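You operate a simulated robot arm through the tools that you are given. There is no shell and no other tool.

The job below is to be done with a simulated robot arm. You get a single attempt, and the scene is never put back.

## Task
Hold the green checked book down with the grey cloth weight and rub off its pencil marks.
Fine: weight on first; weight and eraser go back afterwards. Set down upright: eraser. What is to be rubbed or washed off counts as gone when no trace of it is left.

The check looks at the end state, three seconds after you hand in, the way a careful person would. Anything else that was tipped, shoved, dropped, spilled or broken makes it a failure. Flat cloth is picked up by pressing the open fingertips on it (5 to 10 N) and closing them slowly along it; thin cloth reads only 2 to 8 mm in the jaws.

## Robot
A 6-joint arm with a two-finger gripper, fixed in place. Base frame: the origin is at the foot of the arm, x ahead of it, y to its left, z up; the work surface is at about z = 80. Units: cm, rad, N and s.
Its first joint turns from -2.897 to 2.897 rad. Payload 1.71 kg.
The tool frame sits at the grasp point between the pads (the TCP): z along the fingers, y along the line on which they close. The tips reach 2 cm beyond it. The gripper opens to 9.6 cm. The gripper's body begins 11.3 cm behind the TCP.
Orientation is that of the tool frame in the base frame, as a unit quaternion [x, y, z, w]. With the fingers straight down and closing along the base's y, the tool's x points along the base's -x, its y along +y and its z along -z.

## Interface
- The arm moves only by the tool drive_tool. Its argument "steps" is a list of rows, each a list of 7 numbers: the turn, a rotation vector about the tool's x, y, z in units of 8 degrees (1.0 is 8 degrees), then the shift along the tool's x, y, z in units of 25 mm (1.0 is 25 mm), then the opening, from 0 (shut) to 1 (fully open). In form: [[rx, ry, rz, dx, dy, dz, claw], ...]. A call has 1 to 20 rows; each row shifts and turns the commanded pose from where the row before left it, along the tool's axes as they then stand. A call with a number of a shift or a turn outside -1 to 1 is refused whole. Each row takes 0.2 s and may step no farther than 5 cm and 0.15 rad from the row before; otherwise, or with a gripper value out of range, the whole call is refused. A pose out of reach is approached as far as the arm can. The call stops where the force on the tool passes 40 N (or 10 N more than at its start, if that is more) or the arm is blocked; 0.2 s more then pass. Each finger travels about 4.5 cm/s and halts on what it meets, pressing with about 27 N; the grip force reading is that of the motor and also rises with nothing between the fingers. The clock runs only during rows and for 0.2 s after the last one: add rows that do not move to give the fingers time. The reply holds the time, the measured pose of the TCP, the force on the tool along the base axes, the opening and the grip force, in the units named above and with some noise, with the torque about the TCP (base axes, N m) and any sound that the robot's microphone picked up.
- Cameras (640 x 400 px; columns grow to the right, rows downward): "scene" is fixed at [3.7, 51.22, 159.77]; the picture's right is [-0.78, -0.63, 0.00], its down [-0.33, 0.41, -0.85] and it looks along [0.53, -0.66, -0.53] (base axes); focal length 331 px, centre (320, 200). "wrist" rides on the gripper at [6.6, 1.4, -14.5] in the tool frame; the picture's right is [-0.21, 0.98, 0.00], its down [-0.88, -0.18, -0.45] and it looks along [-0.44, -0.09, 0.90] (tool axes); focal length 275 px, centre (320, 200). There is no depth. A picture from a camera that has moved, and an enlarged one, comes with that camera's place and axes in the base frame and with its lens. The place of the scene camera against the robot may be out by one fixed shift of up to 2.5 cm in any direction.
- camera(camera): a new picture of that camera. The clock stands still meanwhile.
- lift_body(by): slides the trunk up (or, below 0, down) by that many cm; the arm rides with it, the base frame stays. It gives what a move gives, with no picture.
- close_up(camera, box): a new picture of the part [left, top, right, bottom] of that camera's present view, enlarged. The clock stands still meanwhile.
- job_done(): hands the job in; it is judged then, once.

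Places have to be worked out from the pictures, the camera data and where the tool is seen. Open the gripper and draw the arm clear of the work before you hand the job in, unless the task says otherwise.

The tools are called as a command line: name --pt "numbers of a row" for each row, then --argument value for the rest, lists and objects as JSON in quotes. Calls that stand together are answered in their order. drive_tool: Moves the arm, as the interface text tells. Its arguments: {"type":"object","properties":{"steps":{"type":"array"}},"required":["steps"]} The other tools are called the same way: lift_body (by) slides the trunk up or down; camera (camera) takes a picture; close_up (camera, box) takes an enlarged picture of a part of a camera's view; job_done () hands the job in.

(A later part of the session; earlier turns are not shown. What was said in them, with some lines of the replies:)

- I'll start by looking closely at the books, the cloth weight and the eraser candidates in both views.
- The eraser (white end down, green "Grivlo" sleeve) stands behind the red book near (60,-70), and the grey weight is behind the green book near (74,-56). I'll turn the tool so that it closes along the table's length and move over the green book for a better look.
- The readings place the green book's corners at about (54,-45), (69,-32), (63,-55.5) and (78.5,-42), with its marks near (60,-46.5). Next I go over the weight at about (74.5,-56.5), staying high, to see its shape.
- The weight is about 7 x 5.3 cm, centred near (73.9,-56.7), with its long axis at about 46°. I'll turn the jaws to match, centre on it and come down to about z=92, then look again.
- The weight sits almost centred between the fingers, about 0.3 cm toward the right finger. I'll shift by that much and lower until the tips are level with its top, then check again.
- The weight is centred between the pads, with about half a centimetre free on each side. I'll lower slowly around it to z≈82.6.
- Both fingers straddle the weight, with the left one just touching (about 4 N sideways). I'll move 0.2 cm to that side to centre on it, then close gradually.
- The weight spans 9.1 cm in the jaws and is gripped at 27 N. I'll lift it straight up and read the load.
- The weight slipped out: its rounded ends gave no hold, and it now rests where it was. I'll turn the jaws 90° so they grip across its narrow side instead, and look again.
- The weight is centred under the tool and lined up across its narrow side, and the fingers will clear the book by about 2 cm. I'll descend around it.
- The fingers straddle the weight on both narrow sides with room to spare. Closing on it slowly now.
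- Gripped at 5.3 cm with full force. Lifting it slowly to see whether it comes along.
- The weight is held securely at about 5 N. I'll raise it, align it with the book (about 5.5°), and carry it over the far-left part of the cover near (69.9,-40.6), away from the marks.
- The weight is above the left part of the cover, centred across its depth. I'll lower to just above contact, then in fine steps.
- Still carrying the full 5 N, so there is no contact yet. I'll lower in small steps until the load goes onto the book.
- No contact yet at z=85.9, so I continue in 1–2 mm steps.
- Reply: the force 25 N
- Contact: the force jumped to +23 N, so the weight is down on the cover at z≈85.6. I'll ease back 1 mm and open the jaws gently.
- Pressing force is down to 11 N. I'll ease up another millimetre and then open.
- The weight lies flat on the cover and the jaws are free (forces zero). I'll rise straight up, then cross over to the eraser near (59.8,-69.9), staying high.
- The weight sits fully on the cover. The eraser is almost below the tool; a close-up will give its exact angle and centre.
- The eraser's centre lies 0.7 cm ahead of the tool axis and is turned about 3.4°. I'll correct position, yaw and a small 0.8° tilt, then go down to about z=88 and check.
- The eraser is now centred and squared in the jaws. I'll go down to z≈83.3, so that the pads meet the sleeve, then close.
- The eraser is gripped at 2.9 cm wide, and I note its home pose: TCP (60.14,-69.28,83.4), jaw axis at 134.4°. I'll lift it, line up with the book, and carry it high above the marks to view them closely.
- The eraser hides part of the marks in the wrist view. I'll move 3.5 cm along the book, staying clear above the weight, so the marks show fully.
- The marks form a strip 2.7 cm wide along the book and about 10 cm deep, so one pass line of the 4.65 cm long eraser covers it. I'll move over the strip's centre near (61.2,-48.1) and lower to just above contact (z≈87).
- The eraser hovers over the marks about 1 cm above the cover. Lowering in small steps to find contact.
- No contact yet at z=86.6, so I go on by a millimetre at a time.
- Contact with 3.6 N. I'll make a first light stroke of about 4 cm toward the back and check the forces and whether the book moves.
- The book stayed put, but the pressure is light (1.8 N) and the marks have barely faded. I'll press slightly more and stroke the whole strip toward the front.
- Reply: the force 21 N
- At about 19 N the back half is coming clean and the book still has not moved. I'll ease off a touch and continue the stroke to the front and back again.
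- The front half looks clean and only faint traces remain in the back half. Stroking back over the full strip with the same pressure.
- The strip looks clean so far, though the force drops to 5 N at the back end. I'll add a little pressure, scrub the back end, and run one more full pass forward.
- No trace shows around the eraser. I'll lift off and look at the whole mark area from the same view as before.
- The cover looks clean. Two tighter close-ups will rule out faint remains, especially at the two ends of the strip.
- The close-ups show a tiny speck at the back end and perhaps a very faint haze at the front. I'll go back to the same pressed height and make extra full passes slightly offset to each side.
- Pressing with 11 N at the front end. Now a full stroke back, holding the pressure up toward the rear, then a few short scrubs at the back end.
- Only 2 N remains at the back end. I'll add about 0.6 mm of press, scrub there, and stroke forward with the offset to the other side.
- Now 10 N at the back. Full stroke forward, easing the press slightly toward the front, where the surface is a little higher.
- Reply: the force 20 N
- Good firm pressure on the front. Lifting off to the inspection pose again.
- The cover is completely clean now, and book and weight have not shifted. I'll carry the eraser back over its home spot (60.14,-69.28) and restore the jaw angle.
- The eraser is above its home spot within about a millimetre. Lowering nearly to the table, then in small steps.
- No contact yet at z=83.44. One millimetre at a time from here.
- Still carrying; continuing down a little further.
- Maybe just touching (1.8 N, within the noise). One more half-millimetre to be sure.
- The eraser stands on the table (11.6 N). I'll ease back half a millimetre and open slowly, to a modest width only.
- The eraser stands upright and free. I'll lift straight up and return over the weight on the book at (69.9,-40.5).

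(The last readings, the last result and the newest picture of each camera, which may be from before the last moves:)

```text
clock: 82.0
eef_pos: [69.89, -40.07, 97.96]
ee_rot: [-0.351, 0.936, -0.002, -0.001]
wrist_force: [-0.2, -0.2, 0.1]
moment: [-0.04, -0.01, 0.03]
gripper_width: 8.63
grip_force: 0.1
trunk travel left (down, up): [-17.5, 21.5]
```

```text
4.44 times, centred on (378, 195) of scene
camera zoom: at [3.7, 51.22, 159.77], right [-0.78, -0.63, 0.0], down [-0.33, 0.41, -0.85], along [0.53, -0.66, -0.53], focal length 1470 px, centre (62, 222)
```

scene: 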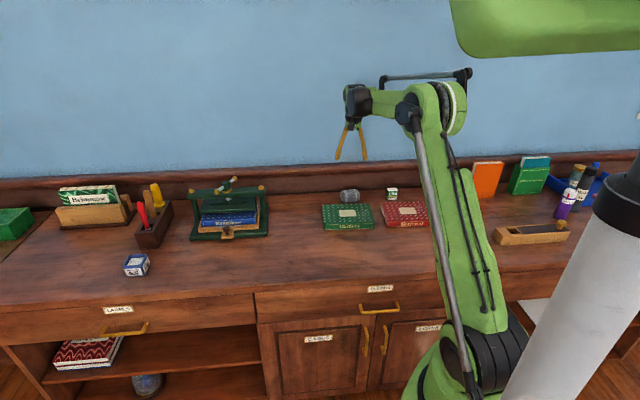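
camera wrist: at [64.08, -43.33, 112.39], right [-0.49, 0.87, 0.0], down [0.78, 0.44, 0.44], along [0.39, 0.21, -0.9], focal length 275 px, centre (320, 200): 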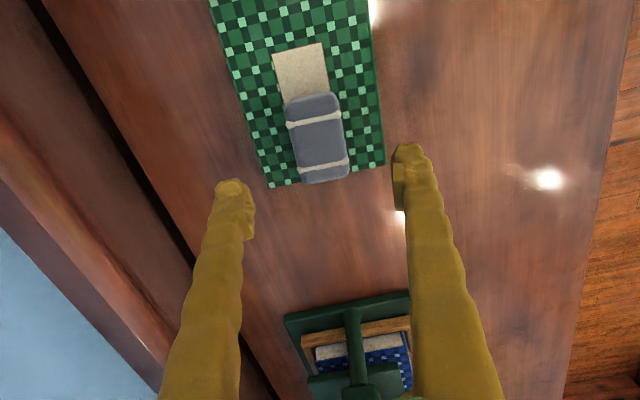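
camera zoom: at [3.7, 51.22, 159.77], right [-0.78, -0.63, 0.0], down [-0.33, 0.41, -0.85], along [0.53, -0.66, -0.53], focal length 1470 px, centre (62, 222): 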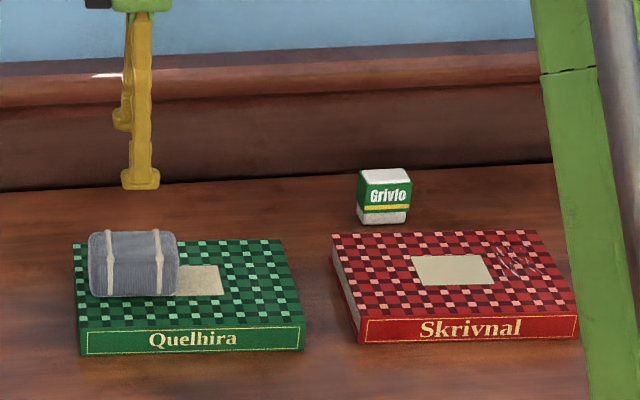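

The eraser stands back at its spot and the weight is under the tool, about 0.3 cm off in the jaw direction. I'll correct that and descend around the weight.

drive_tool --pt "0 0 0 0.08 -0.13 0 0.9" --pt "0 0 0 0 0 0.8 0.9" --pt "0 0 0 0 0 0.8 0.9" --pt "0 0 0 0 0 0.8 0.9" --pt "0 0 0 0 0 0.8 0.9" --pt "0 0 0 0 0 0.7 0.9" --pt "0 0 0 0 0 0.5 0.9" --pt "0 0 0 0 0 0.4 0.9" --pt "0 0 0 0 0 0.1 0.9" --pt "0 0 0 0 0 0 0.9"

camera --camera "wrist"

close_up --camera "scene" --box '[314, 150, 410, 240]'

```text
clock: 84.2
eef_pos: [69.94, -40.73, 85.71]
ee_rot: [-0.351, 0.936, -0.001, -0.001]
wrist_force: [0.2, 0.7, 0.4]
moment: [0.01, 0.02, 0.04]
gripper_width: 8.63
grip_force: 0.0
trunk travel left (down, up): [-17.5, 21.5]
```

```text
taken
camera wrist: at [64.23, -43.8, 100.11], right [-0.49, 0.87, 0.0], down [0.78, 0.44, 0.44], along [0.39, 0.21, -0.9], focal length 275 px, centre (320, 200)
```

wrist: 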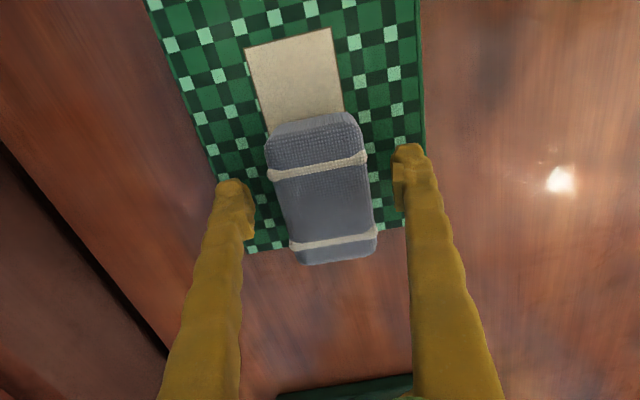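

```text
4.44 times, centred on (362, 195) of scene
camera zoom: at [3.7, 51.22, 159.77], right [-0.78, -0.63, 0.0], down [-0.33, 0.41, -0.85], along [0.53, -0.66, -0.53], focal length 1470 px, centre (133, 222)
```

zoom: 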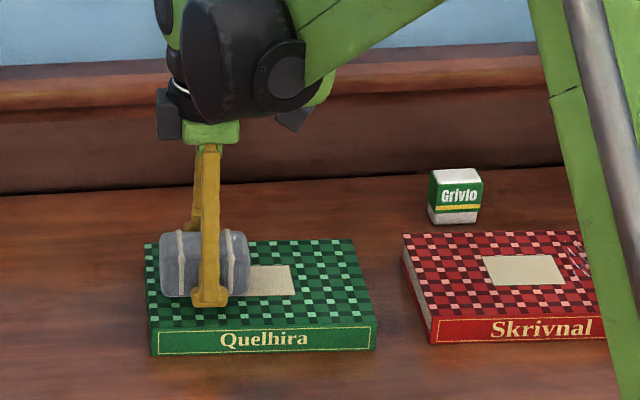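

The weight is about 0.25 cm toward the front finger compared with when I released it. I'll centre on it, close slowly and then lift a little.

drive_tool --pt "0 0 0 0 0.1 0 0.9" --pt "0 0 0 0 0 0 0.8" --pt "0 0 0 0 0 0 0.7" --pt "0 0 0 0 0 0 0.6" --pt "0 0 0 0 0 0 0.5" --pt "0 0 0 0 0 0 0.4" --pt "0 0 0 0 0 0 0.3" --pt "0 0 0 0 0 0 0.2" --pt "0 0 0 0 0 0 0.2" --pt "0 0 0 0 0 0 0.2" --pt "0 0 0 0 0 0 0.2"

camera --camera "wrist"

```text
clock: 86.6
eef_pos: [69.94, -40.59, 85.69]
ee_rot: [-0.351, 0.937, -0.003, -0.001]
wrist_force: [-0.1, 0.1, 0.4]
moment: [-0.01, -0.03, -0.03]
gripper_width: 5.26
grip_force: 26.8
trunk travel left (down, up): [-17.5, 21.5]
```

```text
taken
camera wrist: at [64.07, -43.62, 100.14], right [-0.49, 0.87, 0.0], down [0.78, 0.44, 0.44], along [0.39, 0.21, -0.9], focal length 275 px, centre (320, 200)
```

wrist: 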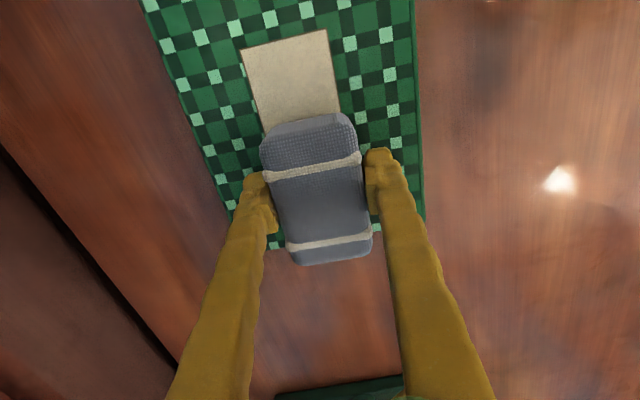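

Gripped again at 5.3 cm. I'll lift it, carry it back over its home spot (73.95,-56.75) and restore its original angle.

drive_tool --pt "0 0 0 0 0 -0.2 0.2" --pt "0 0 0 0 0 -0.4 0.2" --pt "0 0 0 0 0 -0.7 0.2" --pt "0 0 0 0 0 -0.7 0.2" --pt "0 0 0 0 0 -0.7 0.2" --pt "0 0 0 0.434 -0.846 0 0.2" --pt "0 0 0 0.434 -0.846 0 0.2" --pt "0 0 0 0.434 -0.846 0 0.2" --pt "0 0 0 0.434 -0.846 0 0.2" --pt "0 0 0 0.434 -0.846 0 0.2" --pt "0 0 0 0.434 -0.846 0 0.2" --pt "0 0 0 0.434 -0.846 0 0.2" --pt "0 0 -0.69 0 0 0 0.2" --pt "0 0 0 0 0 0.7 0.2" --pt "0 0 0 0 0 0.7 0.2" --pt "0 0 0 0 0 0 0.2" --pt "0 0 0 0 0 0 0.2"

camera --camera "wrist"

close_up --camera "scene" --box '[314, 150, 410, 240]'

```text
clock: 90.2
eef_pos: [73.97, -56.68, 88.91]
ee_rot: [-0.396, 0.918, -0.001, -0.001]
wrist_force: [1.1, 0.4, -3.8]
moment: [0.0, -0.03, -0.01]
gripper_width: 5.25
grip_force: 26.7
trunk travel left (down, up): [-17.5, 21.5]
```

```text
taken
camera wrist: at [68.41, -60.29, 103.35], right [-0.57, 0.82, 0.0], down [0.74, 0.51, 0.44], along [0.37, 0.25, -0.9], focal length 275 px, centre (320, 200)
```

wrist: 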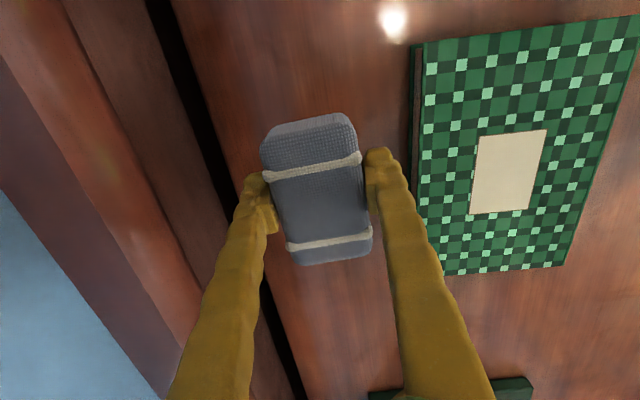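

```text
4.44 times, centred on (362, 195) of scene
camera zoom: at [3.7, 51.22, 159.77], right [-0.78, -0.63, 0.0], down [-0.33, 0.41, -0.85], along [0.53, -0.66, -0.53], focal length 1470 px, centre (133, 222)
```

zoom: 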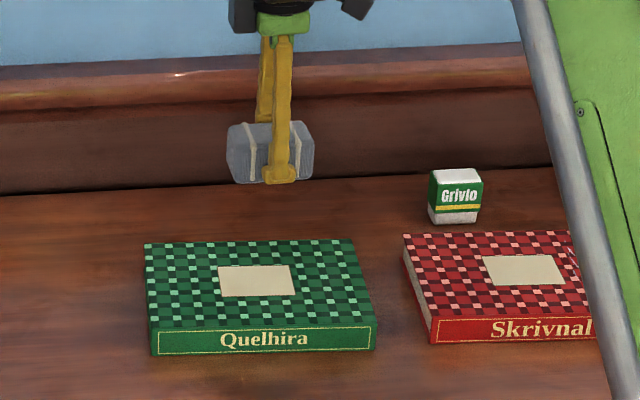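

The weight is right over its home spot and the book has not moved. Lowering to just above the table.

drive_tool --pt "0 0 0 0 0 0.7 0.2" --pt "0 0 0 0 0 0.7 0.2" --pt "0 0 0 0 0 0.6 0.2" --pt "0 0 0 0 0 0.34 0.2" --pt "0 0 0 0 0 0 0.2"

```text
clock: 91.4
eef_pos: [73.92, -56.67, 82.99]
ee_rot: [-0.396, 0.918, -0.002, -0.002]
wrist_force: [0.9, 0.6, -4.9]
moment: [-0.04, 0.03, 0.03]
gripper_width: 5.22
grip_force: 27.3
trunk travel left (down, up): [-17.5, 21.5]
```

Still hanging free at z=83.0. Small steps until it sits.

drive_tool --pt "0 0 0 0 0 0.08 0.2" --pt "0 0 0 0 0 0.06 0.2" --pt "0 0 0 0 0 0 0.2"

```text
clock: 92.2
eef_pos: [73.83, -56.66, 82.72]
ee_rot: [-0.395, 0.918, -0.003, -0.001]
wrist_force: [0.9, 0.6, -1.7]
moment: [-0.12, -0.01, 0.06]
gripper_width: 5.23
grip_force: 27.4
trunk travel left (down, up): [-17.5, 21.5]
```

The load is starting to go onto the table (-1.7 N). Half a millimetre more, then open slowly.

drive_tool --pt "0 0 0 0 0 0.025 0.2" --pt "0 0 0 0 0 0 0.2" --pt "0 0 0 0 0 0 0.45" --pt "0 0 0 0 0 0 0.55" --pt "0 0 0 0 0 0 0.65" --pt "0 0 0 0 0 0 0.75" --pt "0 0 0 0 0 0 0.85" --pt "0 0 0 0 0 0 0.85"

camera --camera "wrist"

close_up --camera "scene" --box '[314, 150, 410, 240]'

```text
clock: 94.0
eef_pos: [73.97, -56.65, 82.7]
ee_rot: [-0.395, 0.919, -0.002, -0.001]
wrist_force: [-0.3, 0.3, -0.8]
moment: [0.01, -0.02, 0.01]
gripper_width: 8.16
grip_force: 0.0
trunk travel left (down, up): [-17.5, 21.5]
```

```text
taken
camera wrist: at [68.4, -60.29, 97.15], right [-0.57, 0.82, 0.0], down [0.74, 0.51, 0.44], along [0.37, 0.25, -0.9], focal length 275 px, centre (320, 200)
```

wrist: 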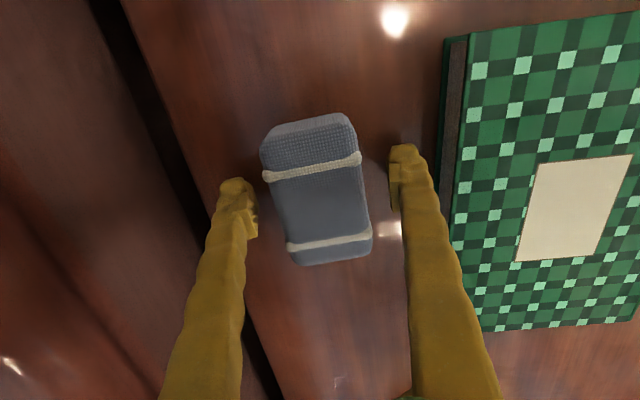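

```text
4.44 times, centred on (362, 195) of scene
camera zoom: at [3.7, 51.22, 159.77], right [-0.78, -0.63, 0.0], down [-0.33, 0.41, -0.85], along [0.53, -0.66, -0.53], focal length 1470 px, centre (133, 222)
```

zoom: 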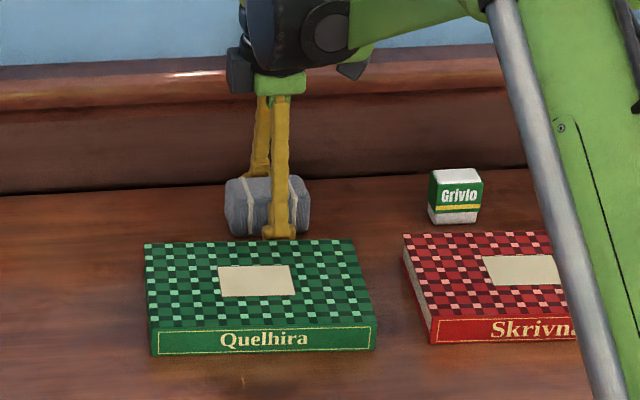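

The weight is back on its spot and free of the jaws. I'll rise straight up and draw the arm back clear of the work.

drive_tool --pt "0 0 0 0 0 -0.5 0.85" --pt "0 0 0 0 0 -0.9 0.85" --pt "0 0 0 0 0 -0.9 0.85" --pt "0 0 0 0 0 -0.9 0.85" --pt "0 0 0 0 0 -0.9 0.85" --pt "0 0 0 0 0 -0.9 0.85" --pt "0 0 0 0 0 -0.9 0.85" --pt "0 0 0 0 0 -0.9 0.85" --pt "0 0 0 0 0 -0.9 0.9" --pt "0 0 0 0.32 0.9 0 1" --pt "0 0 0 0.32 0.9 0 1" --pt "0 0 0 0.32 0.9 0 1" --pt "0 0 0 0.32 0.9 0 1" --pt "0 0 0 0.32 0.9 0 1" --pt "0 0 0 0.32 0.9 0 1" --pt "0 0 0 0.32 0.9 0 1" --pt "0 0 0 0.32 0.9 0 1" --pt "0 0 0 0.32 0.9 0 1" --pt "0 0 0 0 0 0 1"

camera --camera "scene"

camera --camera "wrist"

close_up --camera "scene" --box '[310, 160, 438, 240]'

```text
clock: 98.0
eef_pos: [54.18, -47.75, 102.09]
ee_rot: [-0.395, 0.918, -0.002, -0.001]
wrist_force: [-0.3, -1.0, 0.0]
moment: [0.0, -0.03, 0.02]
gripper_width: 9.61
grip_force: 0.1
trunk travel left (down, up): [-17.5, 21.5]
```

```text
taken
```

scene: 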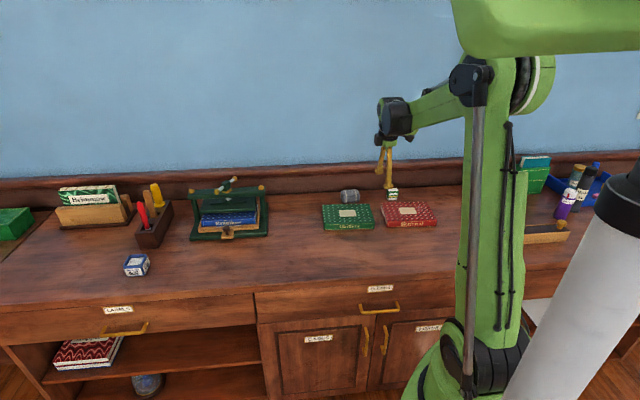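

```text
taken
camera wrist: at [48.69, -51.43, 116.43], right [-0.57, 0.82, 0.0], down [0.74, 0.51, 0.44], along [0.37, 0.25, -0.9], focal length 275 px, centre (320, 200)
```

wrist: 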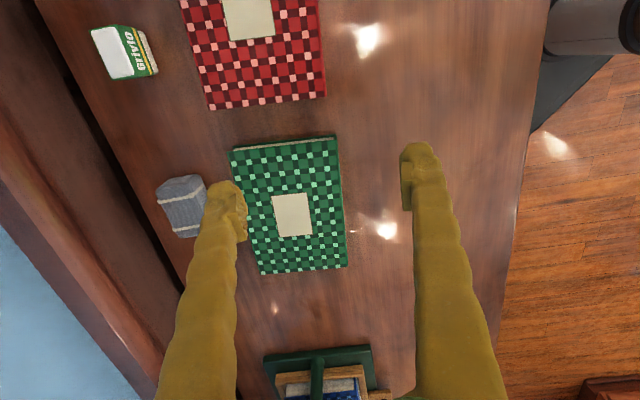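

```text
5.00 times, centred on (374, 200) of scene
camera zoom: at [3.7, 51.22, 159.77], right [-0.78, -0.63, 0.0], down [-0.33, 0.41, -0.85], along [0.53, -0.66, -0.53], focal length 1654 px, centre (50, 200)
```

zoom: 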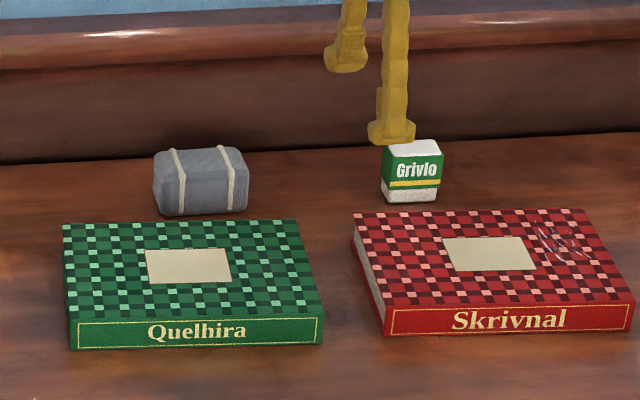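

Everything is back in place. One last close look at the whole green cover from above, and I draw the arm further back.

close_up --camera "wrist" --box '[220, 125, 360, 215]'

drive_tool --pt "0 0 0 0.3 0.9 -0.2 1" --pt "0 0 0 0.3 0.9 -0.2 1" --pt "0 0 0 0.3 0.9 -0.2 1" --pt "0 0 0 0.3 0.9 -0.2 1" --pt "0 0 0 0.3 0.9 -0.2 1" --pt "0 0 0 0 0 0 1"

close_up --camera "scene" --box '[310, 160, 438, 240]'

```text
4.44 times, centred on (290, 170) of wrist
camera zoom: at [48.69, -51.43, 116.43], right [-0.57, 0.82, 0.0], down [0.74, 0.51, 0.44], along [0.37, 0.25, -0.9], focal length 1224 px, centre (453, 333)
```

zoom: 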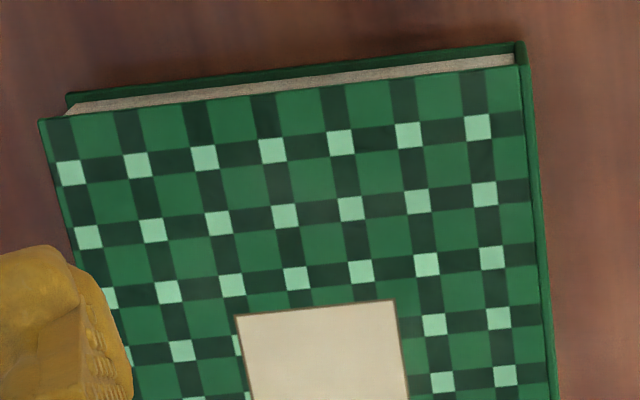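

```text
clock: 99.4
eef_pos: [43.49, -43.02, 104.37]
ee_rot: [-0.395, 0.919, -0.002, -0.002]
wrist_force: [0.5, 0.3, 0.6]
moment: [0.01, -0.04, 0.03]
gripper_width: 9.62
grip_force: 0.0
trunk travel left (down, up): [-17.5, 21.5]
```

```text
5.00 times, centred on (374, 200) of scene
camera zoom: at [3.7, 51.22, 159.77], right [-0.78, -0.63, 0.0], down [-0.33, 0.41, -0.85], along [0.53, -0.66, -0.53], focal length 1654 px, centre (50, 200)
```

zoom: 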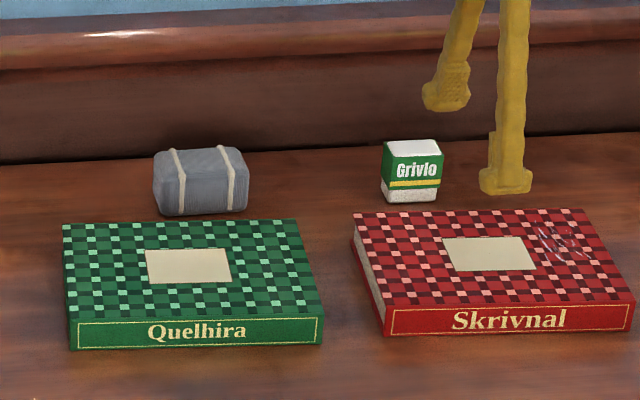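

The green cover is spotless. The weight and the upright eraser are back at their places, nothing else moved, and the open gripper is well clear, so I hand in the job.

job_done

```text
The job is handed in.
```

The pencil marks on the green checked book are gone: close-ups of the whole cover at the end showed no trace left.

- **Weight:** I put the grey cloth weight on the left part of the cover before rubbing and returned it to its original spot afterwards. The first attempt to pick it up slipped off its rounded ends. It stayed where it was, and I gripped it across the narrow side instead.
- **Eraser:** it stands upright, white end down, within about a millimetre or two of where it started. The first passes left a tiny speck, so I made extra passes before putting the eraser back.
- **Everything else:** the green book did not move during the rubbing, and the red book and its pencil marks were not touched. I saw nothing tipped or shifted.

The gripper is open and the arm is drawn back clear of the work.
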